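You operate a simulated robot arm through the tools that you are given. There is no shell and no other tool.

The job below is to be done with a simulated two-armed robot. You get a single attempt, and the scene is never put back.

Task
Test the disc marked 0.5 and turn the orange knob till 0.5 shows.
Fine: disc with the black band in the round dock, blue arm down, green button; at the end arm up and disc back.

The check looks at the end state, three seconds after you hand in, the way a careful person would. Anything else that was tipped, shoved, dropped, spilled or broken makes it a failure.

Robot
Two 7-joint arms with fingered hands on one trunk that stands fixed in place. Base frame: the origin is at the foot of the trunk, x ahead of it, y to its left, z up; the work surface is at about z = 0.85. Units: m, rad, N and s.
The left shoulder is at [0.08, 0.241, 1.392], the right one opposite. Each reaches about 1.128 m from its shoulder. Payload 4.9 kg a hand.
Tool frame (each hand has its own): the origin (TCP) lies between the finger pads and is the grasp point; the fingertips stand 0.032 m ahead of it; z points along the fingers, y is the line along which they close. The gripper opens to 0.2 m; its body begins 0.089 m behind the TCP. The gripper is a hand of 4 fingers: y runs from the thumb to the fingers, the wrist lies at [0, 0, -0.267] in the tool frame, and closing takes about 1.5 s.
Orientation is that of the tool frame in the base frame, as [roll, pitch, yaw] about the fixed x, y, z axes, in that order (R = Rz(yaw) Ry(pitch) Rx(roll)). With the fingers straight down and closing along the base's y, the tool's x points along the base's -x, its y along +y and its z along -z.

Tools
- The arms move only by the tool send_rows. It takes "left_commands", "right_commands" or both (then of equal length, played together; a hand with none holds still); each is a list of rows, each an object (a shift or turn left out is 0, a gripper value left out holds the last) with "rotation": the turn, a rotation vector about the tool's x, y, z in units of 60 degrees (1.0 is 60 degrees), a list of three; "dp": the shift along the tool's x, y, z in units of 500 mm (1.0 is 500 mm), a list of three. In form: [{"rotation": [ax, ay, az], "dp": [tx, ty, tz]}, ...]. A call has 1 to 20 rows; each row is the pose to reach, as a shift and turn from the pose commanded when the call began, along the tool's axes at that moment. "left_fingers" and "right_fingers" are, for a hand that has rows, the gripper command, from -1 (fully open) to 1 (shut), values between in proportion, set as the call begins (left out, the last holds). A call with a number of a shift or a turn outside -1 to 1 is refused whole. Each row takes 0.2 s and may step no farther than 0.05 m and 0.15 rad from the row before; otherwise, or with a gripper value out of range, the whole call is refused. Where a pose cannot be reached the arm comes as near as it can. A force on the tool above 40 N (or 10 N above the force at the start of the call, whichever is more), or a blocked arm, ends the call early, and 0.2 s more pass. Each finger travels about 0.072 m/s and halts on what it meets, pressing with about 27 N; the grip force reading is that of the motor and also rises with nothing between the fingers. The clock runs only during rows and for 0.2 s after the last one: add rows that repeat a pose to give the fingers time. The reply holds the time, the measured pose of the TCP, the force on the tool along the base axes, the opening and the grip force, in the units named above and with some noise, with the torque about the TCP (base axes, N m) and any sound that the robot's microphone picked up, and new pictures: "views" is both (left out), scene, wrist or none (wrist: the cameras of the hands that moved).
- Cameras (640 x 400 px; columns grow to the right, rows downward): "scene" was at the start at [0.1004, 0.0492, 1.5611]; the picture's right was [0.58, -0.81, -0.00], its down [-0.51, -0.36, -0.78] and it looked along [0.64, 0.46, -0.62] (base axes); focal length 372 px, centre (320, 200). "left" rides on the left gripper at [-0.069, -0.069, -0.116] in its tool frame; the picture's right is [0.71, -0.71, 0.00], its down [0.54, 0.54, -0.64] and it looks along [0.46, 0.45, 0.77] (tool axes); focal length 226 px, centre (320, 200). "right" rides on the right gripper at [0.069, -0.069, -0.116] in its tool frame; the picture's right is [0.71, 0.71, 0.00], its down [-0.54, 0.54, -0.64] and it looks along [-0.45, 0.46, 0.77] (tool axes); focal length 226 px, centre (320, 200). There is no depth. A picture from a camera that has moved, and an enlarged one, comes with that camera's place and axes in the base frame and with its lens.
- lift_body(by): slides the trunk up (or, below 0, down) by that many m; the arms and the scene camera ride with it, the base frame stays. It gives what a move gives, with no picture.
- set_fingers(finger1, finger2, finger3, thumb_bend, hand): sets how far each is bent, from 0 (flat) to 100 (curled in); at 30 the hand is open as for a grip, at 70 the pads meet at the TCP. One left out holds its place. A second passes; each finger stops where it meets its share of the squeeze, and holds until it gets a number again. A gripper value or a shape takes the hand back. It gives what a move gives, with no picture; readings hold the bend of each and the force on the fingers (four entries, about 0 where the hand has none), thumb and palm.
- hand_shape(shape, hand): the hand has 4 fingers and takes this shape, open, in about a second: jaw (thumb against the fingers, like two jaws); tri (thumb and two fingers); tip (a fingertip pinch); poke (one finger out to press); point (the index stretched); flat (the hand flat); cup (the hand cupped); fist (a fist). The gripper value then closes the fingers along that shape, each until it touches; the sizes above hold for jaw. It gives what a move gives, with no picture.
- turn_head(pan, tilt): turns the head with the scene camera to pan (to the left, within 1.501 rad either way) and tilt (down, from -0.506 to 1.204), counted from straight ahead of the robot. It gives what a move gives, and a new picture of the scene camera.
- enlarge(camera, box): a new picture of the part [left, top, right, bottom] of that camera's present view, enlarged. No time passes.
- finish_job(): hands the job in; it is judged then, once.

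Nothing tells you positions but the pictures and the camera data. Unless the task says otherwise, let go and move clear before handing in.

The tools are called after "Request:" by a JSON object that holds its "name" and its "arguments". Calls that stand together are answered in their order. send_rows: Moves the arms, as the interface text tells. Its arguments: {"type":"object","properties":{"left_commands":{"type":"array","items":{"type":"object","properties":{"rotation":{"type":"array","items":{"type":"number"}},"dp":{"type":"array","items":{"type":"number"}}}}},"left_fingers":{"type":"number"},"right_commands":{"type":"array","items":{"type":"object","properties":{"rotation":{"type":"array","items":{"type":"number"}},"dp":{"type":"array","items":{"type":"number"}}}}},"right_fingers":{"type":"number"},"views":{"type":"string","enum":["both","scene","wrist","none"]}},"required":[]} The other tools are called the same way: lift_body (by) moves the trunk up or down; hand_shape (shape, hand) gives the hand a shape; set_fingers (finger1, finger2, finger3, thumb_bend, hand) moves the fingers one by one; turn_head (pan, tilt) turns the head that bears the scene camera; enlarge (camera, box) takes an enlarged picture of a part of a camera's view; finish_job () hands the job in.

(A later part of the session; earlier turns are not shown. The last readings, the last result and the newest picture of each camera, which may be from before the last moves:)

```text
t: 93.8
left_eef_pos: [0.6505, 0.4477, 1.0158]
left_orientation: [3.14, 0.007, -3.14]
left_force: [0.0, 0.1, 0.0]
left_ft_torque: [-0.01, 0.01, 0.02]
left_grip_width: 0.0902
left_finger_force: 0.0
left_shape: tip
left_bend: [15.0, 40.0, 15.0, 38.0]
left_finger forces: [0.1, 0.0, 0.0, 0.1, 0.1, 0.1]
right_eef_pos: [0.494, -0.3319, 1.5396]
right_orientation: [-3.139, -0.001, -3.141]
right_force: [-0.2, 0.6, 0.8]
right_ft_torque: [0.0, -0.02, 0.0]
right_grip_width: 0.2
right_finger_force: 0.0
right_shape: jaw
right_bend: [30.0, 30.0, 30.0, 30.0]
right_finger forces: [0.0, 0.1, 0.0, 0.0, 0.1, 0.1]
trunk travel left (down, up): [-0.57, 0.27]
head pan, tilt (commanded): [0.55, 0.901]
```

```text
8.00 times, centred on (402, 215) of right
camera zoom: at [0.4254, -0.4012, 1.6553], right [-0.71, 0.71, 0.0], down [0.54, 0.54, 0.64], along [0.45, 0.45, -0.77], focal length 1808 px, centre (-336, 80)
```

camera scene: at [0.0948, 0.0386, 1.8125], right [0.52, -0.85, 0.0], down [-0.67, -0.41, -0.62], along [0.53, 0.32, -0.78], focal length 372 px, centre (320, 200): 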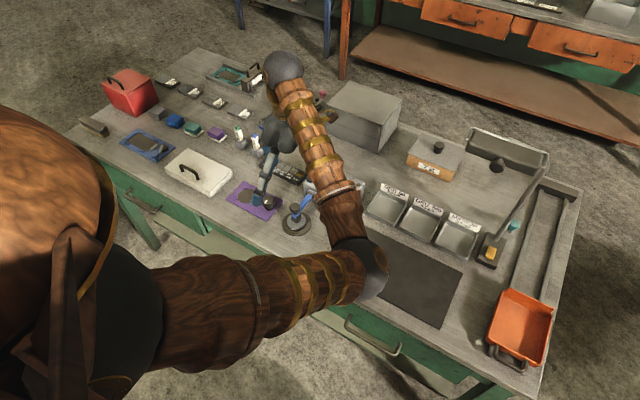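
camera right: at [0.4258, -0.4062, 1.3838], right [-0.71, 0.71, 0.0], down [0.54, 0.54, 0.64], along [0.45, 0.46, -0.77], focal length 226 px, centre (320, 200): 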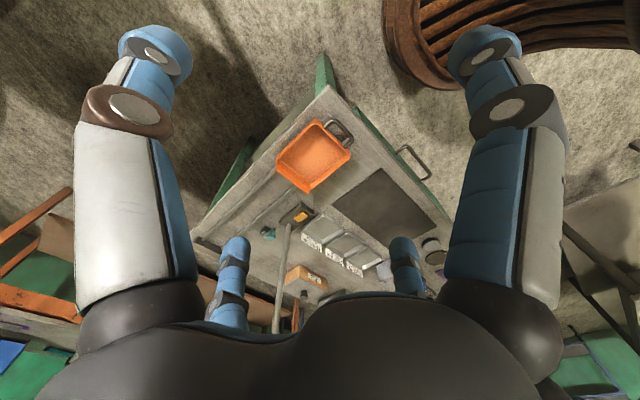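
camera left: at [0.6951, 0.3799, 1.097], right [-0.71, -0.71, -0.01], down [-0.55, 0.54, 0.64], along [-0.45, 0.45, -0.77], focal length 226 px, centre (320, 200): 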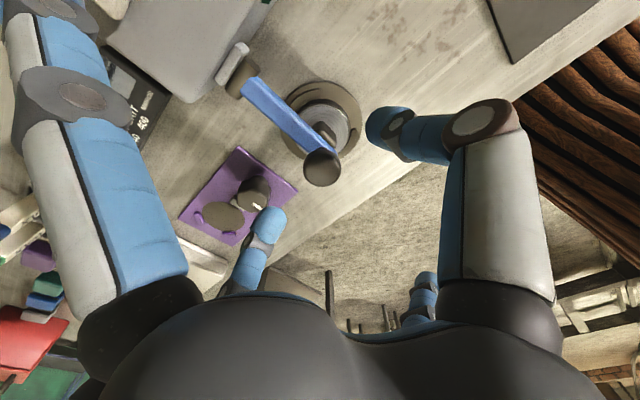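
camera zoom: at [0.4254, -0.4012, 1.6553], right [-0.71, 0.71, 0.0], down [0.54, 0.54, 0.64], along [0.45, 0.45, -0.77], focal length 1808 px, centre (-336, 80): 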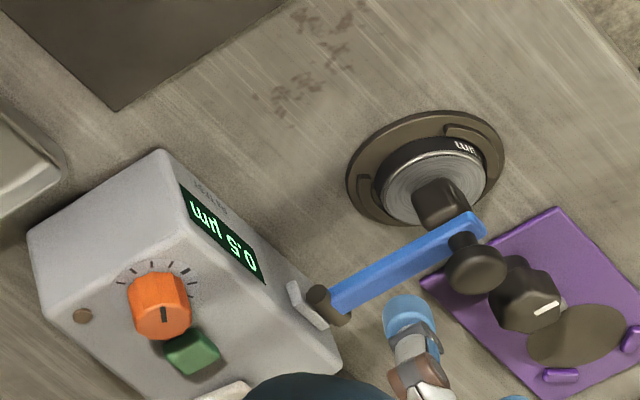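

The lever settled back onto the disc. I'll move back over the cap at (0.6245, 0.4495), descend, and pinch in tip shape as I did when lowering it.

Request:
{"name": "send_rows", "arguments": {"left_commands": [{"dp": [0.028, 0.002, 0]}, {"dp": [0.055, 0.003, 0.02]}, {"dp": [0.055, 0.003, 0.06]}, {"dp": [0.055, 0.003, 0.1]}, {"dp": [0.055, 0.003, 0.113]}, {"dp": [0.055, 0.003, 0.113]}], "views": "none"}}

Request:
{"name": "enlarge", "arguments": {"camera": "left", "box": [200, 60, 440, 260]}}

Request:
{"name": "enlarge", "arguments": {"camera": "right", "box": [370, 190, 434, 240]}}

```text
t: 95.2
left_eef_pos: [0.6247, 0.4485, 0.9588]
left_orientation: [3.14, 0.006, -3.139]
left_force: [-0.7, -0.5, -0.1]
left_ft_torque: [0.02, 0.03, 0.02]
left_grip_width: 0.0903
left_finger_force: 0.1
left_shape: tip
left_bend: [15.0, 40.0, 15.0, 38.0]
left_finger forces: [0.0, 0.1, 0.1, 0.0, 0.0, 0.1]
right_eef_pos: [0.4952, -0.3315, 1.538]
right_orientation: [-3.139, -0.003, -3.141]
right_force: [-0.2, 0.3, 0.4]
right_ft_torque: [-0.01, -0.02, -0.01]
right_grip_width: 0.1996
right_finger_force: 0.1
right_shape: jaw
right_bend: [30.0, 30.0, 30.0, 30.0]
right_finger forces: [0.1, 0.0, 0.0, 0.0, 0.0, 0.0]
trunk travel left (down, up): [-0.57, 0.27]
head pan, tilt (commanded): [0.55, 0.901]
```

```text
2.00 times, centred on (320, 160) of left
camera zoom: at [0.693, 0.3794, 1.0741], right [-0.71, -0.71, -0.01], down [-0.55, 0.54, 0.64], along [-0.45, 0.46, -0.77], focal length 452 px, centre (320, 280)
```

zoom: 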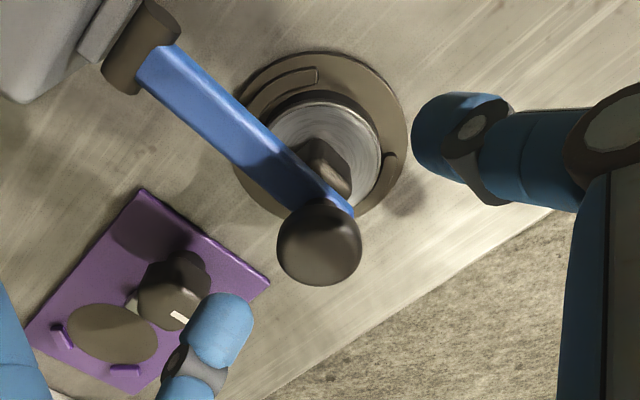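

```text
8.00 times, centred on (402, 215) of right
camera zoom: at [0.4256, -0.4015, 1.6552], right [-0.71, 0.71, 0.0], down [0.54, 0.54, 0.64], along [0.45, 0.45, -0.77], focal length 1808 px, centre (-336, 80)
```

zoom: 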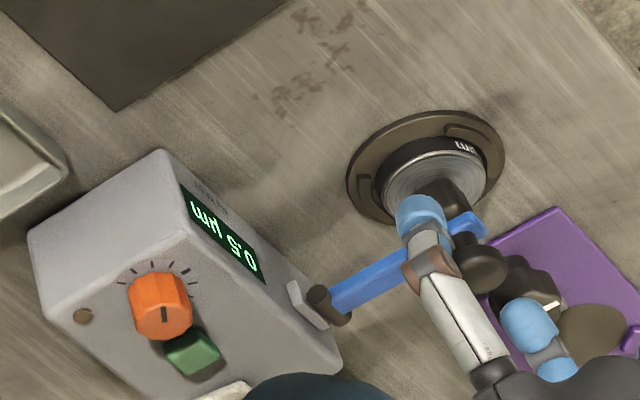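

The cap is aligned with the TCP. I'll close the pinch.

Request:
{"name": "send_rows", "arguments": {"left_commands": [{"dp": [0, 0, 0]}, {"dp": [0, 0, 0]}, {"dp": [0, 0, 0]}, {"dp": [0, 0, 0]}, {"dp": [0, 0, 0]}], "left_fingers": 0.8, "views": "none"}}

Request:
{"name": "set_fingers", "arguments": {"hand": "left", "finger1": 6, "finger3": 6}}

Request:
{"name": "enlarge", "arguments": {"camera": "left", "box": [200, 60, 440, 260]}}

```text
t: 96.3
left_eef_pos: [0.6233, 0.4494, 0.9597]
left_orientation: [3.141, 0.007, -3.141]
left_force: [0.8, 1.6, 0.3]
left_ft_torque: [0.05, -0.01, -0.01]
left_grip_width: 0.0254
left_finger_force: 26.9
left_shape: tip
left_bend: [28.0, 59.0, 28.0, 60.0]
left_finger forces: [0.1, 23.7, 0.0, 0.0, 22.5, 0.0]
right_eef_pos: [0.4952, -0.3308, 1.5392]
right_orientation: [-3.138, -0.002, -3.141]
right_force: [-0.3, -0.4, -0.4]
right_ft_torque: [0.0, -0.03, -0.01]
right_grip_width: 0.1996
right_finger_force: 0.0
right_shape: jaw
right_bend: [30.0, 30.0, 30.0, 30.0]
right_finger forces: [0.0, 0.0, 0.0, 0.0, 0.1, 0.0]
trunk travel left (down, up): [-0.57, 0.27]
head pan, tilt (commanded): [0.55, 0.901]
```

```text
t: 97.3
left_eef_pos: [0.6241, 0.4482, 0.9588]
left_orientation: [3.139, 0.009, -3.14]
left_force: [1.1, 2.0, 0.4]
left_ft_torque: [0.05, -0.02, 0.02]
left_grip_width: 0.1267
left_finger_force: 23.4
left_shape: fingers
left_bend: [7.0, 59.0, 7.0, 60.0]
left_finger forces: [0.0, 24.0, 0.0, 0.0, 22.4, 0.1]
right_eef_pos: [0.4956, -0.3298, 1.5392]
right_orientation: [-3.139, -0.003, -3.14]
right_force: [-0.3, -0.3, -0.2]
right_ft_torque: [-0.02, -0.01, 0.02]
right_grip_width: 0.1998
right_finger_force: 0.1
right_shape: jaw
right_bend: [30.0, 30.0, 30.0, 30.0]
right_finger forces: [0.0, 0.0, 0.0, 0.0, 0.0, 0.0]
trunk travel left (down, up): [-0.57, 0.27]
head pan, tilt (commanded): [0.55, 0.901]
```

```text
2.00 times, centred on (320, 160) of left
camera zoom: at [0.693, 0.3798, 1.0741], right [-0.71, -0.71, -0.01], down [-0.55, 0.54, 0.64], along [-0.45, 0.45, -0.77], focal length 452 px, centre (320, 280)
```

zoom: 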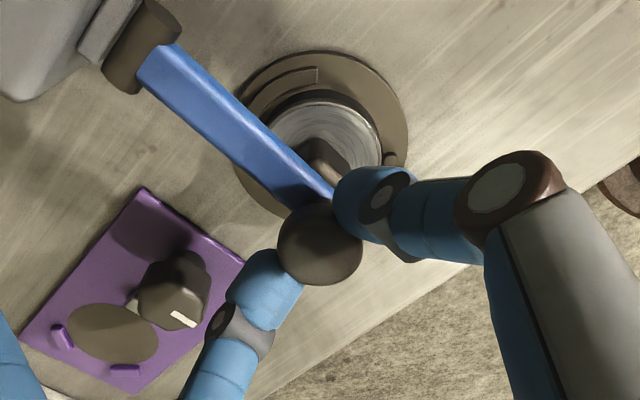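

The grip is firm, about 23 N on each side. I'll lift the lever along the reverse arc.

Request:
{"name": "send_rows", "arguments": {"left_commands": [{"dp": [-0.0082, 0, -0.0178]}, {"dp": [-0.0198, 0, -0.0374]}, {"dp": [-0.034, 0, -0.0554]}, {"dp": [-0.0526, 0, -0.0738]}], "views": "none"}}

Request:
{"name": "enlarge", "arguments": {"camera": "left", "box": [200, 60, 440, 260]}}

```text
t: 98.3
left_eef_pos: [0.6479, 0.4496, 0.9963]
left_orientation: [3.14, 0.007, -3.14]
left_force: [-3.1, 0.9, 0.0]
left_ft_torque: [0.04, 0.24, -0.06]
left_grip_width: 0.1266
left_finger_force: 23.6
left_shape: fingers
left_bend: [7.0, 77.0, 7.0, 60.0]
left_finger forces: [0.1, 23.9, 0.2, 0.0, 22.7, 0.0]
right_eef_pos: [0.4938, -0.3313, 1.5402]
right_orientation: [-3.141, -0.002, -3.14]
right_force: [0.0, -0.4, -0.1]
right_ft_torque: [0.01, 0.02, -0.01]
right_grip_width: 0.1998
right_finger_force: 0.1
right_shape: jaw
right_bend: [30.0, 30.0, 30.0, 30.0]
right_finger forces: [0.0, 0.1, 0.0, 0.0, 0.0, 0.0]
trunk travel left (down, up): [-0.57, 0.27]
head pan, tilt (commanded): [0.55, 0.901]
```

```text
2.00 times, centred on (320, 160) of left
camera zoom: at [0.7185, 0.3803, 1.1115], right [-0.71, -0.71, -0.01], down [-0.55, 0.54, 0.64], along [-0.45, 0.45, -0.77], focal length 452 px, centre (320, 280)
```

zoom: 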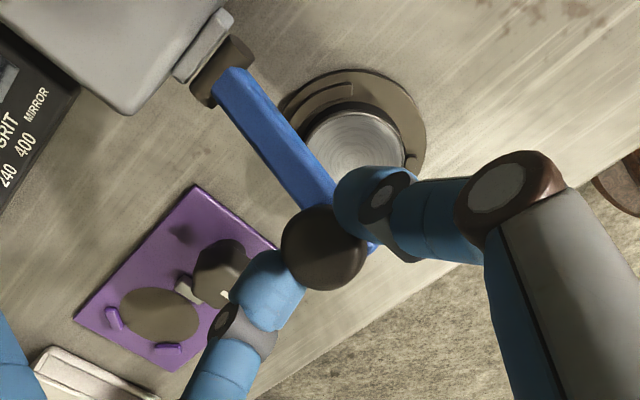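

The lever is rising cleanly and the disc is staying put. I'll continue to about 60°.

Request:
{"name": "send_rows", "arguments": {"left_commands": [{"dp": [-0.0182, 0, -0.0138]}, {"dp": [-0.041, 0, -0.0278]}, {"dp": [-0.0622, 0, -0.0364]}, {"dp": [-0.0874, 0, -0.0432]}], "views": "none"}}

Request:
{"name": "enlarge", "arguments": {"camera": "left", "box": [200, 60, 440, 260]}}

```text
t: 99.3
left_eef_pos: [0.6951, 0.4488, 1.0176]
left_orientation: [3.142, 0.007, -3.139]
left_force: [-2.1, 2.0, -3.6]
left_ft_torque: [0.1, 0.26, -0.07]
left_grip_width: 0.1268
left_finger_force: 22.0
left_shape: fingers
left_bend: [7.0, 77.0, 7.0, 60.0]
left_finger forces: [0.0, 23.5, 0.0, 0.0, 20.8, 0.1]
right_eef_pos: [0.4966, -0.3297, 1.5391]
right_orientation: [-3.14, -0.003, -3.14]
right_force: [0.7, 0.6, 0.3]
right_ft_torque: [-0.05, 0.0, 0.02]
right_grip_width: 0.2001
right_finger_force: 0.1
right_shape: jaw
right_bend: [30.0, 30.0, 30.0, 30.0]
right_finger forces: [0.1, 0.1, 0.1, 0.0, 0.0, 0.0]
trunk travel left (down, up): [-0.57, 0.27]
head pan, tilt (commanded): [0.55, 0.901]
```

```text
2.00 times, centred on (320, 160) of left
camera zoom: at [0.7631, 0.3805, 1.1332], right [-0.71, -0.71, -0.01], down [-0.55, 0.54, 0.64], along [-0.45, 0.45, -0.77], focal length 452 px, centre (320, 280)
```

zoom: 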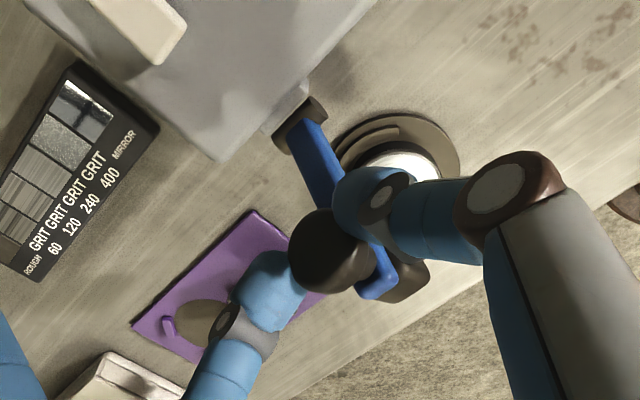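

Good. Next I'll take it past vertical.

Request:
{"name": "send_rows", "arguments": {"left_commands": [{"dp": [-0.0228, 0, -0.003]}, {"dp": [-0.0488, 0, -0.0026]}, {"dp": [-0.0716, 0, 0.0004]}, {"dp": [-0.0968, 0, 0.0072]}], "views": "none"}}

Request:
{"name": "enlarge", "arguments": {"camera": "left", "box": [200, 60, 440, 260]}}

Request:
{"name": "enlarge", "arguments": {"camera": "right", "box": [370, 190, 434, 240]}}

```text
t: 100.3
left_eef_pos: [0.7438, 0.4495, 1.0133]
left_orientation: [-3.141, 0.009, -3.14]
left_force: [-5.3, 1.3, -6.4]
left_ft_torque: [0.08, 0.28, -0.06]
left_grip_width: 0.1266
left_finger_force: 22.0
left_shape: fingers
left_bend: [7.0, 77.0, 7.0, 60.0]
left_finger forces: [0.0, 22.7, 0.0, 0.0, 21.5, 0.1]
right_eef_pos: [0.4955, -0.3286, 1.5392]
right_orientation: [-3.141, 0.0, -3.139]
right_force: [0.5, 0.7, 0.5]
right_ft_torque: [-0.05, 0.04, -0.05]
right_grip_width: 0.1999
right_finger_force: 0.0
right_shape: jaw
right_bend: [30.0, 30.0, 30.0, 30.0]
right_finger forces: [0.0, 0.0, 0.0, 0.1, 0.0, 0.1]
trunk travel left (down, up): [-0.57, 0.27]
head pan, tilt (commanded): [0.55, 0.901]
```

```text
2.00 times, centred on (320, 160) of left
camera zoom: at [0.812, 0.3806, 1.1294], right [-0.71, -0.71, -0.01], down [-0.55, 0.54, 0.64], along [-0.45, 0.45, -0.77], focal length 452 px, centre (320, 280)
```

zoom: 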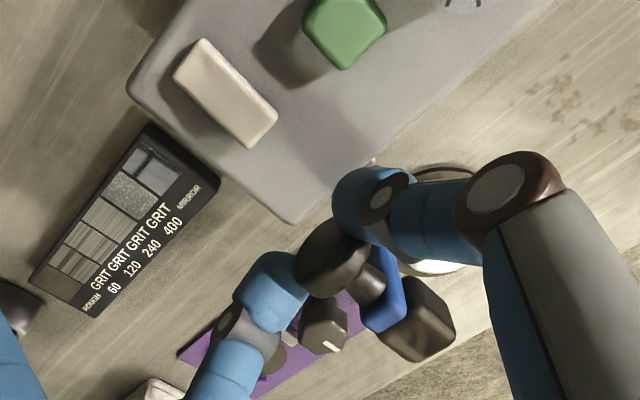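

```text
8.00 times, centred on (402, 215) of right
camera zoom: at [0.4262, -0.4, 1.6554], right [-0.71, 0.71, 0.0], down [0.54, 0.54, 0.64], along [0.45, 0.45, -0.77], focal length 1808 px, centre (-336, 80)
```

zoom: 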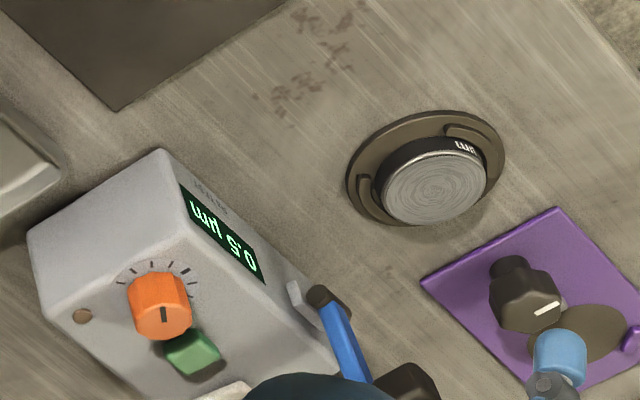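

Display still 0.5. I'll push the lever to its rest just past vertical.

Request:
{"name": "send_rows", "arguments": {"left_commands": [{"dp": [-0.0106, 0, 0.006]}, {"dp": [-0.0212, 0, 0.0115]}, {"dp": [-0.032, 0, 0.0172]}, {"dp": [-0.041, 0, 0.0232]}, {"dp": [-0.044, 0, 0.0252]}], "views": "none"}}

Request:
{"name": "enlarge", "arguments": {"camera": "left", "box": [200, 60, 440, 260]}}

Request:
{"name": "enlarge", "arguments": {"camera": "scene", "box": [270, 110, 398, 220]}}

```text
t: 101.5
left_eef_pos: [0.7639, 0.4494, 1.0023]
left_orientation: [-3.141, 0.008, -3.139]
left_force: [-5.3, 2.1, -4.4]
left_ft_torque: [0.11, 0.27, -0.1]
left_grip_width: 0.1262
left_finger_force: 21.8
left_shape: fingers
left_bend: [7.0, 77.0, 7.0, 60.0]
left_finger forces: [0.0, 23.0, 0.1, 0.1, 21.1, 0.1]
right_eef_pos: [0.4946, -0.33, 1.5398]
right_orientation: [-3.141, -0.001, -3.141]
right_force: [-0.1, -0.4, -0.6]
right_ft_torque: [-0.01, -0.02, 0.03]
right_grip_width: 0.2
right_finger_force: 0.1
right_shape: jaw
right_bend: [30.0, 30.0, 30.0, 30.0]
right_finger forces: [0.0, 0.0, 0.0, 0.1, 0.0, 0.0]
trunk travel left (down, up): [-0.57, 0.27]
head pan, tilt (commanded): [0.55, 0.901]
```

```text
2.00 times, centred on (320, 160) of left
camera zoom: at [0.8334, 0.3805, 1.1182], right [-0.71, -0.71, -0.01], down [-0.55, 0.54, 0.64], along [-0.45, 0.45, -0.77], focal length 452 px, centre (320, 280)
```

zoom: 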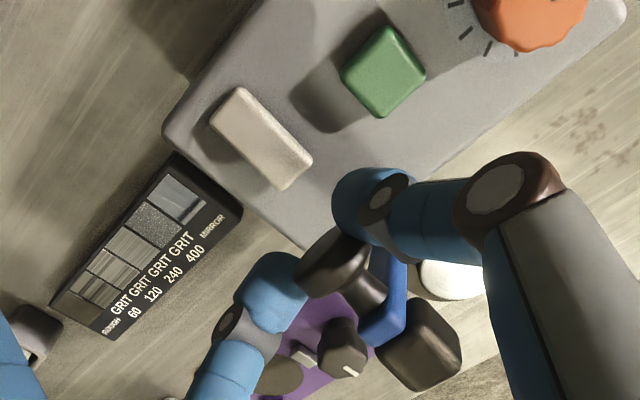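

```text
3.64 times, centred on (334, 165) of scene
camera zoom: at [0.0947, 0.0393, 1.8125], right [0.52, -0.85, 0.0], down [-0.67, -0.41, -0.62], along [0.53, 0.32, -0.78], focal length 1353 px, centre (269, 327)
```

zoom: 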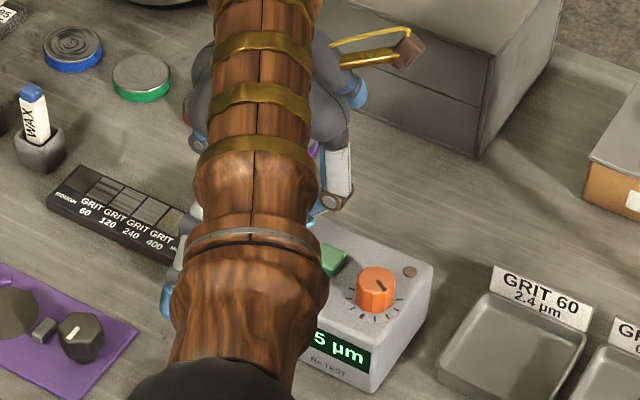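

The lever is nearly back at its original rest. I'll nudge a few millimetres further to feel for the stop.

Request:
{"name": "send_rows", "arguments": {"left_commands": [{"dp": [-0.004, 0, 0.003]}, {"dp": [-0.008, 0, 0.006]}, {"dp": [-0.008, 0, 0.006]}], "views": "none"}}

Request:
{"name": "enlarge", "arguments": {"camera": "left", "box": [200, 60, 440, 260]}}

```text
t: 102.3
left_eef_pos: [0.7683, 0.4496, 0.999]
left_orientation: [-3.141, 0.009, -3.14]
left_force: [-4.1, 3.6, -4.4]
left_ft_torque: [0.08, 0.23, -0.08]
left_grip_width: 0.1267
left_finger_force: 22.3
left_shape: fingers
left_bend: [7.0, 77.0, 7.0, 60.0]
left_finger forces: [0.0, 23.6, 0.0, 0.0, 20.9, 0.0]
right_eef_pos: [0.4953, -0.3307, 1.5396]
right_orientation: [-3.14, -0.001, -3.14]
right_force: [-0.4, 0.3, -0.5]
right_ft_torque: [0.0, -0.02, -0.02]
right_grip_width: 0.1997
right_finger_force: 0.1
right_shape: jaw
right_bend: [30.0, 30.0, 30.0, 30.0]
right_finger forces: [0.0, 0.0, 0.0, 0.1, 0.0, 0.1]
trunk travel left (down, up): [-0.57, 0.27]
head pan, tilt (commanded): [0.55, 0.901]
```

```text
2.00 times, centred on (320, 160) of left
camera zoom: at [0.8372, 0.3805, 1.1152], right [-0.71, -0.71, -0.01], down [-0.55, 0.54, 0.64], along [-0.45, 0.45, -0.77], focal length 452 px, centre (320, 280)
```

zoom: 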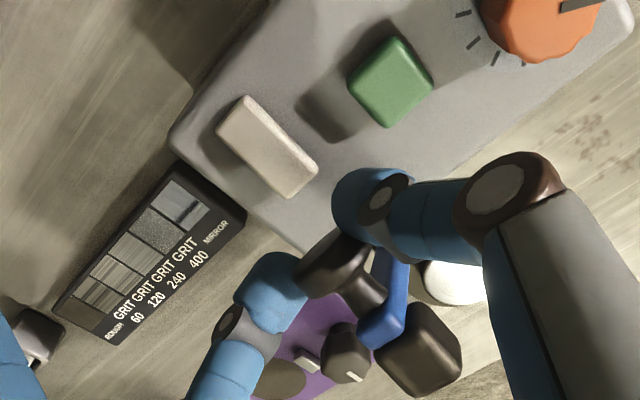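

The lever looks back at its original angle. I'll release it and check it stays up.

Request:
{"name": "send_rows", "arguments": {"left_commands": [{"dp": [0, 0, 0]}, {"dp": [0, 0, 0]}, {"dp": [0, 0, 0]}, {"dp": [0, 0, 0]}, {"dp": [0, 0, 0]}], "left_fingers": 0.1, "views": "none"}}

Request:
{"name": "enlarge", "arguments": {"camera": "left", "box": [200, 80, 440, 280]}}

```text
t: 103.5
left_eef_pos: [0.7688, 0.4487, 0.9995]
left_orientation: [3.139, 0.008, -3.142]
left_force: [0.2, 0.1, 0.4]
left_ft_torque: [-0.04, 0.01, 0.01]
left_grip_width: 0.0894
left_finger_force: 0.1
left_shape: tip
left_bend: [15.0, 40.0, 15.0, 38.0]
left_finger forces: [0.0, 0.0, 0.0, 0.0, 0.0, 0.0]
right_eef_pos: [0.4952, -0.3308, 1.5402]
right_orientation: [-3.139, -0.002, -3.139]
right_force: [0.4, 0.1, -0.2]
right_ft_torque: [0.01, 0.01, 0.0]
right_grip_width: 0.2001
right_finger_force: 0.1
right_shape: jaw
right_bend: [30.0, 30.0, 30.0, 30.0]
right_finger forces: [0.0, 0.1, 0.1, 0.1, 0.1, 0.1]
trunk travel left (down, up): [-0.57, 0.27]
head pan, tilt (commanded): [0.55, 0.901]
```

```text
2.00 times, centred on (320, 180) of left
camera zoom: at [0.8372, 0.3797, 1.1153], right [-0.71, -0.71, -0.01], down [-0.55, 0.54, 0.64], along [-0.45, 0.45, -0.77], focal length 452 px, centre (320, 240)
```

zoom: 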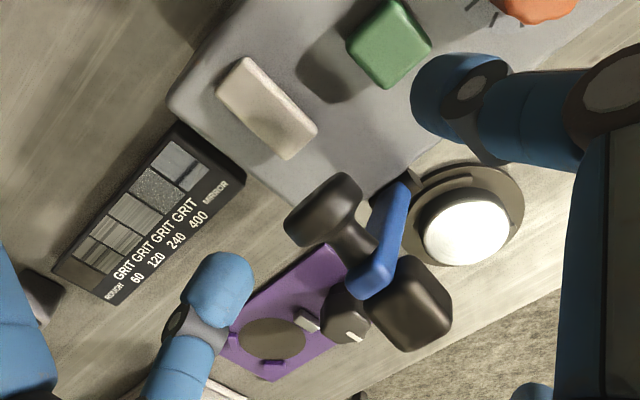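

The lever is standing, with the cap back at its original place (0.767, 0.976). I'll raise the hand and double-check.

Request:
{"name": "send_rows", "arguments": {"left_commands": [{"dp": [0, 0, -0.06]}, {"dp": [0, 0, -0.14]}, {"dp": [0, 0, -0.22]}, {"dp": [0, 0, -0.25]}], "views": "both"}}

Request:
{"name": "enlarge", "arguments": {"camera": "right", "box": [370, 190, 434, 240]}}

Request:
{"name": "enlarge", "arguments": {"camera": "left", "box": [200, 0, 440, 200]}}

```text
t: 104.5
left_eef_pos: [0.7654, 0.4499, 1.1243]
left_orientation: [3.139, 0.005, -3.141]
left_force: [0.1, -0.3, -0.2]
left_ft_torque: [-0.02, -0.02, -0.01]
left_grip_width: 0.0896
left_finger_force: 0.1
left_shape: tip
left_bend: [16.0, 40.0, 16.0, 38.0]
left_finger forces: [0.0, 0.0, 0.0, 0.0, 0.0, 0.0]
right_eef_pos: [0.4945, -0.3309, 1.5389]
right_orientation: [-3.14, -0.003, -3.14]
right_force: [0.3, -0.5, 0.7]
right_ft_torque: [0.02, -0.04, 0.0]
right_grip_width: 0.1999
right_finger_force: 0.0
right_shape: jaw
right_bend: [30.0, 30.0, 30.0, 30.0]
right_finger forces: [0.0, 0.0, 0.0, 0.0, 0.1, 0.0]
trunk travel left (down, up): [-0.57, 0.27]
head pan, tilt (commanded): [0.55, 0.901]
camera scene: at [0.0949, 0.0384, 1.8125], right [0.52, -0.85, 0.0], down [-0.67, -0.41, -0.62], along [0.53, 0.32, -0.78], focal length 372 px, centre (320, 200)
camera left: at [0.8344, 0.3799, 1.2399], right [-0.71, -0.71, -0.01], down [-0.55, 0.54, 0.64], along [-0.45, 0.45, -0.77], focal length 226 px, centre (320, 200)
```

scene: 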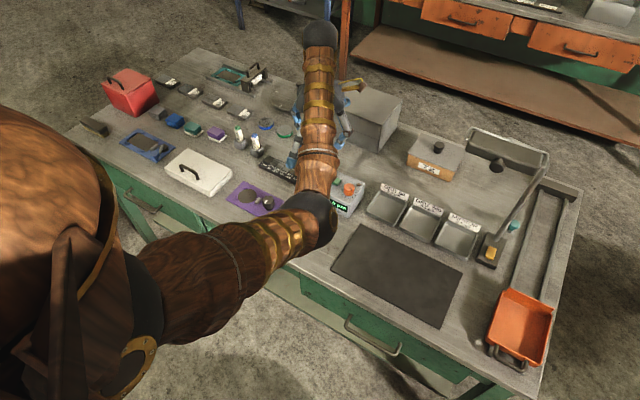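
left: 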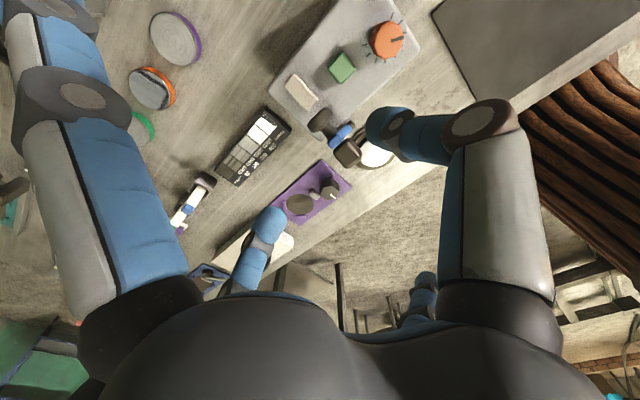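

```text
8.00 times, centred on (402, 215) of right
camera zoom: at [0.4255, -0.4013, 1.6552], right [-0.71, 0.71, 0.0], down [0.54, 0.54, 0.64], along [0.45, 0.45, -0.77], focal length 1808 px, centre (-336, 80)
```

zoom: 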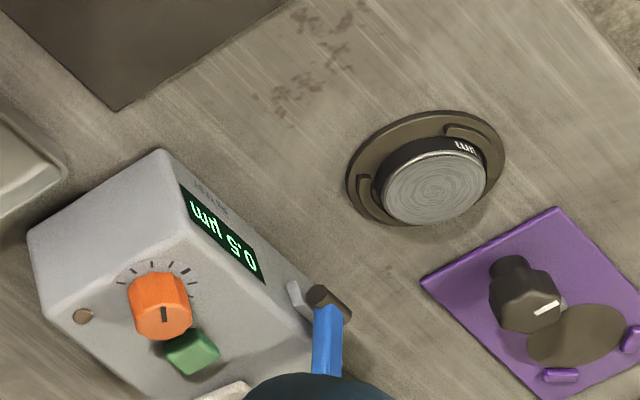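

```text
2.00 times, centred on (320, 100) of left
camera zoom: at [0.8344, 0.3799, 1.2399], right [-0.71, -0.71, -0.01], down [-0.55, 0.54, 0.64], along [-0.45, 0.45, -0.77], focal length 452 px, centre (320, 400)
```

zoom: 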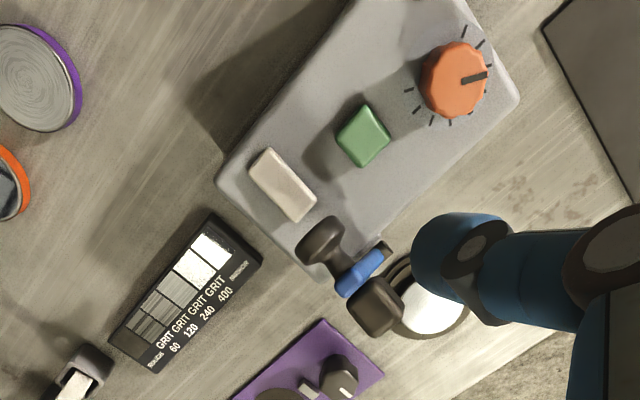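

The lever is up, the display shows 0.5 and the disc is still seated. Next I'll return the disc: jaw shape, 45° turn, and above the dock at a safe height.

Request:
{"name": "hand_shape", "arguments": {"shape": "jaw", "hand": "left"}}

Request:
{"name": "send_rows", "arguments": {"left_commands": [{"dp": [0.05, 0, 0], "rotation": [0, 0.0067, 0]}, {"dp": [0.1, 0, 0], "rotation": [0, 0.0067, 0]}, {"dp": [0.15, 0, 0], "rotation": [0, 0.0067, 0]}, {"dp": [0.2, 0, 0], "rotation": [0, 0.0067, 0]}, {"dp": [0.25, 0, 0], "rotation": [0, 0.0067, 0]}, {"dp": [0.278, 0, 0], "rotation": [0, 0.0067, 0]}], "left_fingers": 0.15, "views": "none"}}

Request:
{"name": "send_rows", "arguments": {"left_commands": [{"rotation": [0, 0, 0.125]}, {"rotation": [0, 0, 0.25]}, {"rotation": [0, 0, 0.375]}, {"rotation": [0, 0, 0.5]}, {"rotation": [0, 0, 0.625]}, {"rotation": [0, 0, 0.75]}, {"rotation": [0, 0, 0.75]}], "views": "wrist"}}

Request:
{"name": "enlarge", "arguments": {"camera": "left", "box": [220, 30, 420, 190]}}

```text
t: 105.5
left_eef_pos: [0.7659, 0.4486, 1.1237]
left_orientation: [3.138, 0.008, -3.14]
left_force: [-0.2, -0.1, -0.7]
left_ft_torque: [0.04, -0.05, 0.01]
left_grip_width: 0.2
left_finger_force: 0.1
left_shape: jaw
left_bend: [30.0, 30.0, 30.0, 30.0]
left_finger forces: [0.0, 0.0, 0.1, 0.1, 0.1, 0.0]
right_eef_pos: [0.494, -0.3311, 1.5392]
right_orientation: [-3.139, -0.002, -3.14]
right_force: [-1.3, 0.9, 0.6]
right_ft_torque: [-0.01, 0.03, 0.0]
right_grip_width: 0.1998
right_finger_force: 0.1
right_shape: jaw
right_bend: [30.0, 30.0, 30.0, 30.0]
right_finger forces: [0.0, 0.0, 0.0, 0.0, 0.0, 0.1]
trunk travel left (down, up): [-0.57, 0.27]
head pan, tilt (commanded): [0.55, 0.901]
```

```text
t: 106.8
left_eef_pos: [0.6288, 0.448, 1.1247]
left_orientation: [3.14, -0.001, -3.14]
left_force: [1.1, -0.4, -1.2]
left_ft_torque: [0.01, -0.02, -0.03]
left_grip_width: 0.0856
left_finger_force: 0.0
left_shape: jaw
left_bend: [41.0, 41.0, 41.0, 40.0]
left_finger forces: [0.1, 0.0, 0.0, 0.0, 0.0, 0.1]
right_eef_pos: [0.4948, -0.3316, 1.5387]
right_orientation: [-3.14, 0.0, 3.142]
right_force: [-0.4, -0.4, 0.1]
right_ft_torque: [0.02, 0.02, -0.02]
right_grip_width: 0.1999
right_finger_force: 0.1
right_shape: jaw
right_bend: [30.0, 30.0, 30.0, 30.0]
right_finger forces: [0.1, 0.0, 0.0, 0.1, 0.0, 0.0]
trunk travel left (down, up): [-0.57, 0.27]
head pan, tilt (commanded): [0.55, 0.901]
```

```text
t: 108.5
left_eef_pos: [0.6274, 0.4476, 1.1233]
left_orientation: [3.138, 0.0, 2.356]
left_force: [0.5, -0.2, 0.5]
left_ft_torque: [-0.03, 0.01, -0.04]
left_grip_width: 0.0852
left_finger_force: 0.0
left_shape: jaw
left_bend: [41.0, 41.0, 41.0, 40.0]
left_finger forces: [0.0, 0.0, 0.0, 0.0, 0.0, 0.0]
right_eef_pos: [0.4953, -0.3306, 1.5401]
right_orientation: [-3.138, -0.002, -3.14]
right_force: [-0.1, -0.5, 0.5]
right_ft_torque: [-0.03, -0.02, 0.02]
right_grip_width: 0.1999
right_finger_force: 0.0
right_shape: jaw
right_bend: [30.0, 30.0, 30.0, 30.0]
right_finger forces: [0.1, 0.0, 0.1, 0.0, 0.0, 0.0]
trunk travel left (down, up): [-0.57, 0.27]
head pan, tilt (commanded): [0.55, 0.901]
camera left: at [0.6288, 0.3502, 1.2385], right [-1.0, 0.0, 0.0], down [0.0, 0.77, 0.64], along [0.0, 0.64, -0.77], focal length 226 px, centre (320, 200)
```

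left: 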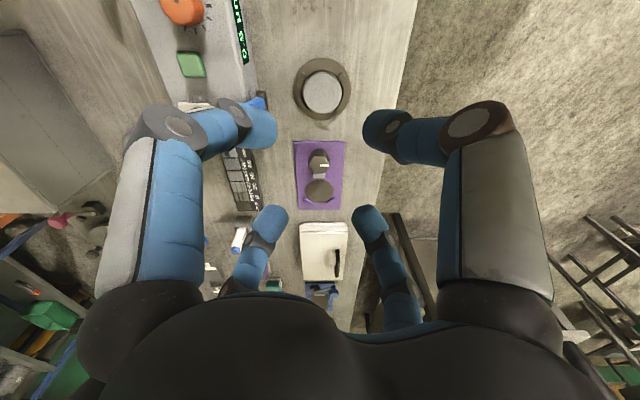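

```text
2.50 times, centred on (320, 110) of left
camera zoom: at [0.6288, 0.3502, 1.2385], right [-1.0, 0.0, 0.0], down [0.0, 0.77, 0.64], along [0.0, 0.64, -0.77], focal length 565 px, centre (320, 425)
```

zoom: 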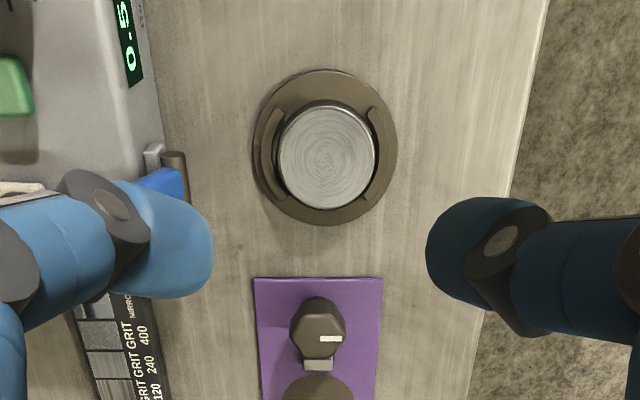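

The disc is at about (0.625, 0.449). I'll descend with a small correction to just above it.

Request:
{"name": "send_rows", "arguments": {"left_commands": [{"dp": [0.0035, -0.0064, 0.07]}, {"dp": [0.0035, -0.0064, 0.15]}, {"dp": [0.0035, -0.0064, 0.23]}, {"dp": [0.0035, -0.0064, 0.31]}, {"dp": [0.0035, -0.0064, 0.36]}, {"dp": [0.0035, -0.0064, 0.387]}, {"dp": [0.0035, -0.0064, 0.387]}], "views": "wrist"}}

Request:
{"name": "enlarge", "arguments": {"camera": "left", "box": [240, 80, 400, 220]}}

Request:
{"name": "enlarge", "arguments": {"camera": "right", "box": [370, 190, 434, 240]}}

```text
t: 110.0
left_eef_pos: [0.6258, 0.4499, 0.9293]
left_orientation: [3.137, -0.001, 2.358]
left_force: [0.7, -1.3, 0.0]
left_ft_torque: [0.01, 0.01, 0.03]
left_grip_width: 0.0852
left_finger_force: 0.1
left_shape: jaw
left_bend: [41.0, 41.0, 41.0, 40.0]
left_finger forces: [0.1, 0.0, 0.0, 0.1, 0.0, 0.1]
right_eef_pos: [0.4947, -0.3311, 1.5395]
right_orientation: [-3.141, -0.002, -3.141]
right_force: [-0.4, -0.9, -0.4]
right_ft_torque: [0.04, 0.0, 0.03]
right_grip_width: 0.1998
right_finger_force: 0.1
right_shape: jaw
right_bend: [30.0, 30.0, 30.0, 30.0]
right_finger forces: [0.1, 0.0, 0.0, 0.0, 0.1, 0.0]
trunk travel left (down, up): [-0.57, 0.27]
head pan, tilt (commanded): [0.55, 0.901]
camera left: at [0.6255, 0.3511, 1.0439], right [-1.0, 0.0, 0.0], down [0.0, 0.77, 0.64], along [0.0, 0.64, -0.77], focal length 226 px, centre (320, 200)
```

left: 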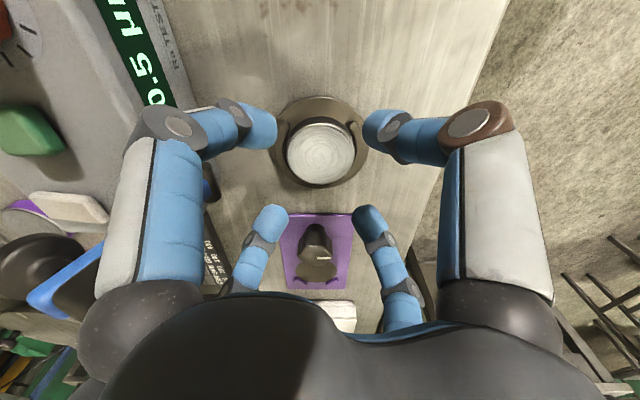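

```text
2.86 times, centred on (320, 150) of left
camera zoom: at [0.6255, 0.3511, 1.0439], right [-1.0, 0.0, 0.0], down [0.0, 0.77, 0.64], along [0.0, 0.64, -0.77], focal length 646 px, centre (320, 343)
```

zoom: 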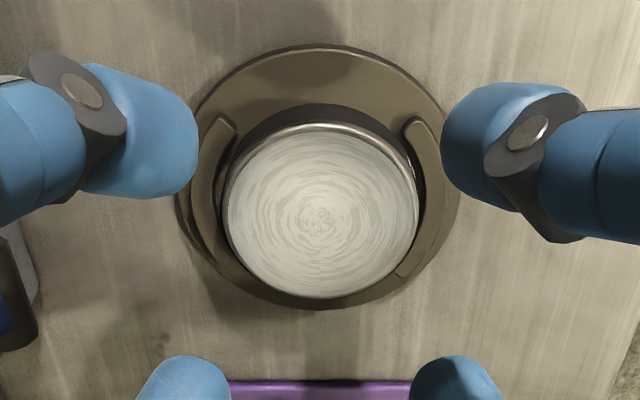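

```text
8.00 times, centred on (402, 215) of right
camera zoom: at [0.4253, -0.4014, 1.6553], right [-0.71, 0.71, 0.0], down [0.54, 0.54, 0.64], along [0.45, 0.45, -0.77], focal length 1808 px, centre (-336, 80)
```

zoom: 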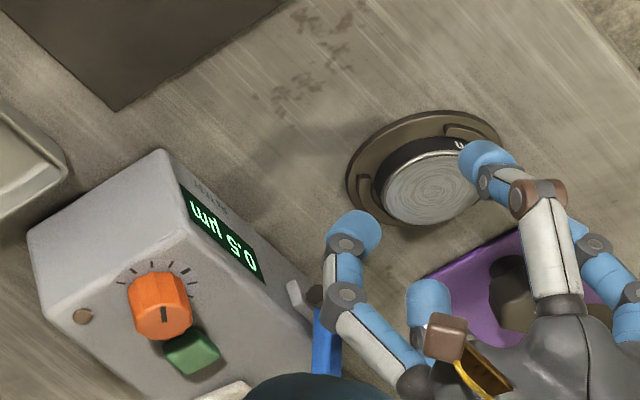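

The disc is centred between the four fingertips. I'll descend to the same height as at release, then close.

Request:
{"name": "send_rows", "arguments": {"left_commands": [{"dp": [0, 0, 0.03]}, {"dp": [0, 0, 0.055]}, {"dp": [0, 0, 0.071]}, {"dp": [0, 0, 0.071]}], "views": "none"}}

Request:
{"name": "enlarge", "arguments": {"camera": "left", "box": [240, 80, 400, 220]}}

```text
t: 111.0
left_eef_pos: [0.624, 0.4485, 0.8951]
left_orientation: [3.14, 0.002, 2.357]
left_force: [-0.2, -0.1, -0.2]
left_ft_torque: [-0.02, 0.02, -0.01]
left_grip_width: 0.0852
left_finger_force: 0.1
left_shape: jaw
left_bend: [41.0, 41.0, 41.0, 40.0]
left_finger forces: [0.0, 0.1, 0.0, 0.0, 0.1, 0.0]
right_eef_pos: [0.4948, -0.3311, 1.5399]
right_orientation: [-3.14, -0.001, -3.141]
right_force: [0.0, -0.1, 0.2]
right_ft_torque: [-0.02, 0.0, 0.0]
right_grip_width: 0.2
right_finger_force: 0.1
right_shape: jaw
right_bend: [30.0, 30.0, 30.0, 30.0]
right_finger forces: [0.0, 0.0, 0.0, 0.0, 0.0, 0.1]
trunk travel left (down, up): [-0.57, 0.27]
head pan, tilt (commanded): [0.55, 0.901]
```

```text
2.86 times, centred on (320, 150) of left
camera zoom: at [0.6258, 0.3508, 1.01], right [-1.0, 0.0, 0.0], down [0.0, 0.77, 0.64], along [0.0, 0.64, -0.77], focal length 646 px, centre (320, 343)
```

zoom: 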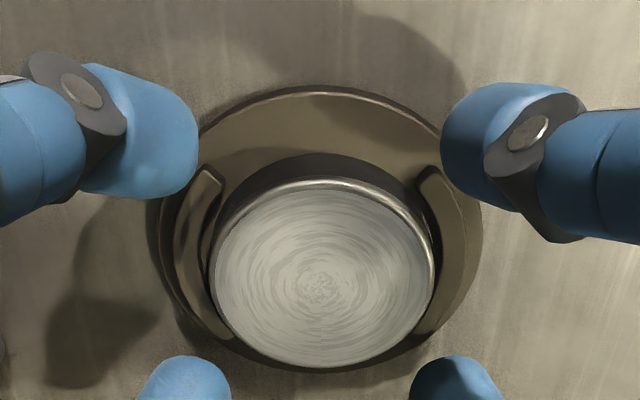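

It nearly matches the release pose. I'll make a 1.5 mm adjustment and close.

Request:
{"name": "send_rows", "arguments": {"left_commands": [{"dp": [-0.0021, -0.0021, 0.002]}, {"dp": [-0.0021, -0.0021, 0.002]}], "views": "none"}}

Request:
{"name": "send_rows", "arguments": {"left_commands": [{"dp": [0, 0, 0]}, {"dp": [0, 0, 0]}, {"dp": [0, 0, 0]}, {"dp": [0, 0, 0]}, {"dp": [0, 0, 0]}], "left_fingers": 0.6, "views": "none"}}

Request:
{"name": "enlarge", "arguments": {"camera": "left", "box": [240, 80, 400, 220]}}

```text
t: 111.7
left_eef_pos: [0.6247, 0.4459, 0.8945]
left_orientation: [3.141, 0.0, 2.358]
left_force: [0.8, -1.2, -0.3]
left_ft_torque: [0.0, 0.03, 0.0]
left_grip_width: 0.0854
left_finger_force: 0.1
left_shape: jaw
left_bend: [41.0, 41.0, 41.0, 40.0]
left_finger forces: [0.0, 0.0, 0.0, 0.1, 0.0, 0.1]
right_eef_pos: [0.4958, -0.3309, 1.5385]
right_orientation: [-3.14, -0.002, -3.141]
right_force: [1.1, -0.2, 0.1]
right_ft_torque: [-0.04, -0.02, 0.0]
right_grip_width: 0.1997
right_finger_force: 0.0
right_shape: jaw
right_bend: [30.0, 30.0, 30.0, 30.0]
right_finger forces: [0.0, 0.1, 0.0, 0.0, 0.1, 0.0]
trunk travel left (down, up): [-0.57, 0.27]
head pan, tilt (commanded): [0.55, 0.901]
```

```text
t: 112.8
left_eef_pos: [0.6237, 0.4472, 0.8948]
left_orientation: [3.139, 0.0, 2.358]
left_force: [-1.0, 0.2, 0.0]
left_ft_torque: [-0.05, 0.04, 0.04]
left_grip_width: 0.0514
left_finger_force: 26.6
left_shape: jaw
left_bend: [51.0, 50.0, 50.0, 50.0]
left_finger forces: [21.9, 24.2, 24.3, 0.1, 23.4, 0.1]
right_eef_pos: [0.4953, -0.3317, 1.5404]
right_orientation: [-3.14, -0.002, -3.14]
right_force: [-1.2, 0.1, 0.8]
right_ft_torque: [0.01, -0.02, -0.01]
right_grip_width: 0.2
right_finger_force: 0.0
right_shape: jaw
right_bend: [30.0, 30.0, 30.0, 30.0]
right_finger forces: [0.1, 0.1, 0.1, 0.1, 0.0, 0.0]
trunk travel left (down, up): [-0.57, 0.27]
head pan, tilt (commanded): [0.55, 0.901]
```

```text
2.86 times, centred on (320, 150) of left
camera zoom: at [0.6256, 0.3488, 1.0092], right [-1.0, 0.0, 0.0], down [0.0, 0.77, 0.64], along [0.0, 0.64, -0.77], focal length 646 px, centre (320, 343)
```

zoom: 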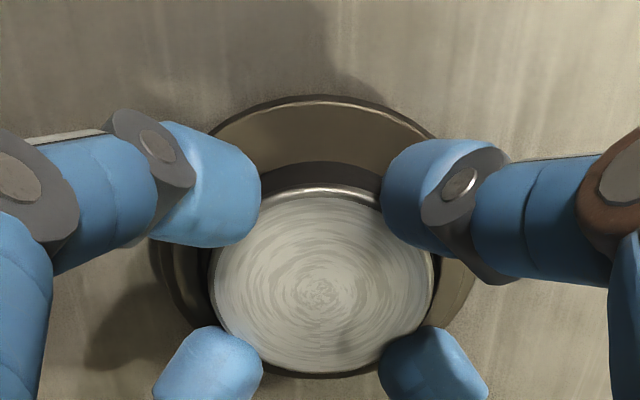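

All four fingers hold the disc. I'll lift it out of the dock.

Request:
{"name": "send_rows", "arguments": {"left_commands": [{"dp": [0, 0, -0.02]}, {"dp": [0, 0, -0.05]}, {"dp": [0, 0, -0.09]}, {"dp": [0, 0, -0.12]}], "views": "none"}}

Request:
{"name": "enlarge", "arguments": {"camera": "left", "box": [240, 80, 400, 220]}}

```text
t: 113.8
left_eef_pos: [0.6237, 0.4449, 0.9542]
left_orientation: [3.141, 0.001, 2.358]
left_force: [-0.6, 0.2, -3.7]
left_ft_torque: [0.01, -0.01, -0.01]
left_grip_width: 0.0514
left_finger_force: 27.2
left_shape: jaw
left_bend: [51.0, 50.0, 50.0, 50.0]
left_finger forces: [21.1, 23.5, 23.4, 0.1, 22.2, 0.1]
right_eef_pos: [0.4946, -0.3321, 1.5387]
right_orientation: [-3.139, -0.002, -3.141]
right_force: [0.4, 0.0, 0.9]
right_ft_torque: [-0.02, 0.02, -0.01]
right_grip_width: 0.1999
right_finger_force: 0.0
right_shape: jaw
right_bend: [30.0, 30.0, 30.0, 30.0]
right_finger forces: [0.0, 0.0, 0.0, 0.0, 0.0, 0.1]
trunk travel left (down, up): [-0.57, 0.27]
head pan, tilt (commanded): [0.55, 0.901]
```

```text
2.86 times, centred on (320, 150) of left
camera zoom: at [0.6246, 0.3475, 1.0689], right [-1.0, 0.0, 0.0], down [0.0, 0.77, 0.64], along [0.0, 0.64, -0.77], focal length 646 px, centre (320, 343)
```

zoom: 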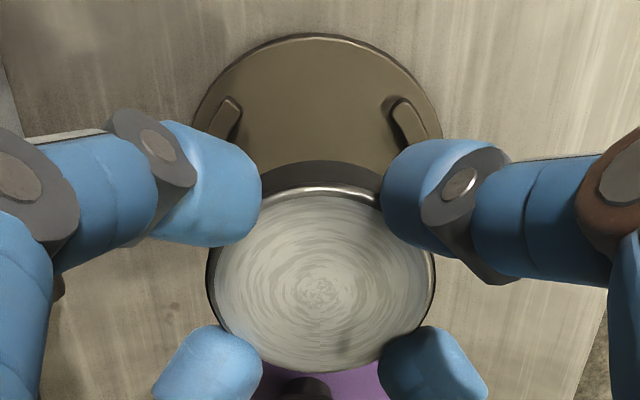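

The disc is lifted. I'll carry it back along the robot side of the lever to above its original spot.

Request:
{"name": "send_rows", "arguments": {"left_commands": [{"dp": [0.0283, -0.0283, 0]}, {"dp": [0.0587, -0.0587, 0]}, {"dp": [0.034, -0.0835, 0]}, {"dp": [0.0092, -0.1082, 0]}, {"dp": [-0.0403, -0.1577, 0]}, {"dp": [-0.0891, -0.2065, 0]}, {"dp": [-0.1134, -0.1822, 0]}, {"dp": [-0.1134, -0.1822, 0]}], "views": "both"}}

Request:
{"name": "enlarge", "arguments": {"camera": "left", "box": [200, 40, 440, 220]}}

```text
t: 115.7
left_eef_pos: [0.5993, 0.3427, 0.9545]
left_orientation: [3.139, 0.0, 2.357]
left_force: [0.3, -0.2, -3.6]
left_ft_torque: [0.03, 0.0, -0.02]
left_grip_width: 0.0515
left_finger_force: 27.0
left_shape: jaw
left_bend: [51.0, 50.0, 50.0, 50.0]
left_finger forces: [20.8, 23.7, 23.4, 0.1, 22.4, 0.1]
right_eef_pos: [0.4956, -0.3307, 1.5393]
right_orientation: [-3.141, -0.002, -3.14]
right_force: [-0.7, 1.2, 0.7]
right_ft_torque: [0.04, -0.03, -0.03]
right_grip_width: 0.1998
right_finger_force: 0.0
right_shape: jaw
right_bend: [30.0, 30.0, 30.0, 30.0]
right_finger forces: [0.0, 0.0, 0.1, 0.0, 0.1, 0.0]
trunk travel left (down, up): [-0.57, 0.27]
head pan, tilt (commanded): [0.55, 0.901]
camera scene: at [0.0949, 0.0395, 1.8125], right [0.52, -0.85, 0.0], down [-0.67, -0.41, -0.62], along [0.53, 0.32, -0.78], focal length 372 px, centre (320, 200)
camera left: at [0.6013, 0.245, 1.0695], right [-1.0, 0.0, 0.0], down [0.0, 0.77, 0.64], along [0.0, 0.64, -0.77], focal length 226 px, centre (320, 200)
```

scene: 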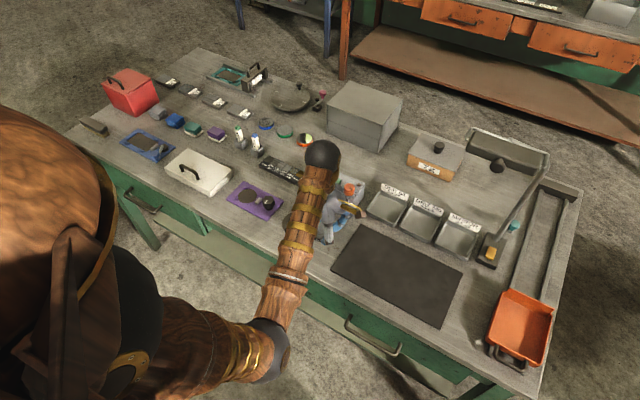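
left: 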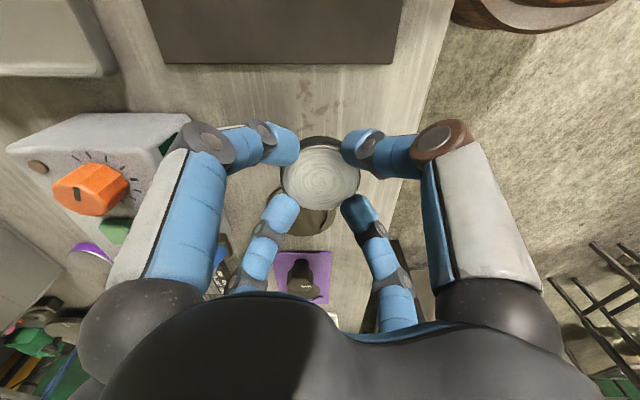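

```text
2.22 times, centred on (320, 130) of left
camera zoom: at [0.6013, 0.245, 1.0695], right [-1.0, 0.0, 0.0], down [0.0, 0.77, 0.64], along [0.0, 0.64, -0.77], focal length 502 px, centre (320, 356)
```

zoom: 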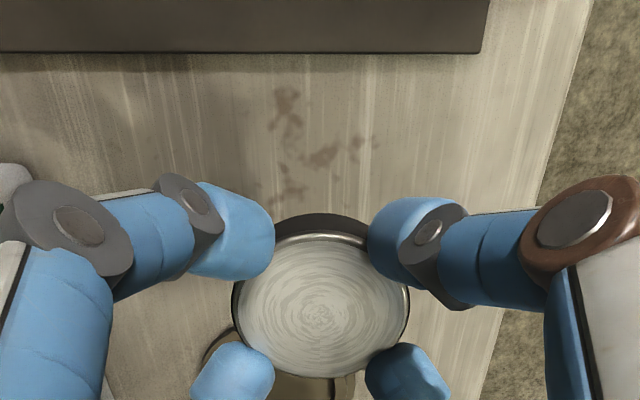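

The disc is back over its original spot to within about 1 mm. I'll lower it to just above the bench.

Request:
{"name": "send_rows", "arguments": {"left_commands": [{"dp": [0, 0, 0.04]}, {"dp": [0, 0, 0.08]}, {"dp": [0, 0, 0.11]}, {"dp": [0, 0, 0.122]}, {"dp": [0, 0, 0.122]}], "views": "none"}}

Request:
{"name": "send_rows", "arguments": {"left_commands": [{"dp": [0, 0, 0.002]}, {"dp": [0, 0, 0.004]}, {"dp": [0, 0, 0.004]}], "views": "none"}}

```text
t: 116.8
left_eef_pos: [0.6001, 0.3432, 0.8941]
left_orientation: [3.139, 0.0, 2.359]
left_force: [-1.1, -0.1, -3.3]
left_ft_torque: [-0.02, -0.03, 0.0]
left_grip_width: 0.0514
left_finger_force: 26.8
left_shape: jaw
left_bend: [51.0, 50.0, 50.0, 50.0]
left_finger forces: [20.6, 23.6, 23.2, 0.0, 22.1, 0.0]
right_eef_pos: [0.4966, -0.3304, 1.5383]
right_orientation: [-3.14, -0.001, -3.14]
right_force: [-0.5, 0.3, 1.1]
right_ft_torque: [0.0, 0.0, 0.02]
right_grip_width: 0.1997
right_finger_force: 0.0
right_shape: jaw
right_bend: [30.0, 30.0, 30.0, 30.0]
right_finger forces: [0.1, 0.1, 0.0, 0.0, 0.1, 0.0]
trunk travel left (down, up): [-0.57, 0.27]
head pan, tilt (commanded): [0.55, 0.901]
```

```text
t: 117.7
left_eef_pos: [0.6001, 0.3431, 0.8903]
left_orientation: [3.139, 0.001, 2.358]
left_force: [0.6, -0.5, -3.5]
left_ft_torque: [0.04, 0.01, 0.02]
left_grip_width: 0.0511
left_finger_force: 27.3
left_shape: jaw
left_bend: [51.0, 50.0, 50.0, 50.0]
left_finger forces: [20.6, 23.7, 23.1, 0.1, 22.2, 0.0]
right_eef_pos: [0.4954, -0.332, 1.5386]
right_orientation: [-3.139, -0.002, -3.141]
right_force: [-1.0, -0.5, 0.4]
right_ft_torque: [0.0, 0.03, 0.03]
right_grip_width: 0.2004
right_finger_force: 0.2
right_shape: jaw
right_bend: [30.0, 30.0, 30.0, 30.0]
right_finger forces: [0.1, 0.0, 0.0, 0.0, 0.1, 0.0]
trunk travel left (down, up): [-0.57, 0.27]
head pan, tilt (commanded): [0.55, 0.901]
```

No contact yet, so I'll lower in 1 mm steps.

Request:
{"name": "send_rows", "arguments": {"left_commands": [{"dp": [0, 0, 0.001]}, {"dp": [0, 0, 0.002]}, {"dp": [0, 0, 0.002]}], "views": "none"}}

```text
t: 118.5
left_eef_pos: [0.6002, 0.3413, 0.8894]
left_orientation: [3.139, 0.0, 2.359]
left_force: [-0.4, 0.0, -1.1]
left_ft_torque: [-0.02, 0.06, -0.01]
left_grip_width: 0.0513
left_finger_force: 27.0
left_shape: jaw
left_bend: [51.0, 50.0, 50.0, 50.0]
left_finger forces: [21.2, 23.9, 23.9, 0.0, 23.4, 0.0]
right_eef_pos: [0.4949, -0.332, 1.539]
right_orientation: [-3.139, -0.002, -3.14]
right_force: [-0.3, -0.4, 0.4]
right_ft_torque: [-0.04, 0.01, 0.03]
right_grip_width: 0.2
right_finger_force: 0.0
right_shape: jaw
right_bend: [30.0, 30.0, 30.0, 30.0]
right_finger forces: [0.0, 0.1, 0.1, 0.0, 0.0, 0.0]
trunk travel left (down, up): [-0.57, 0.27]
head pan, tilt (commanded): [0.55, 0.901]
```

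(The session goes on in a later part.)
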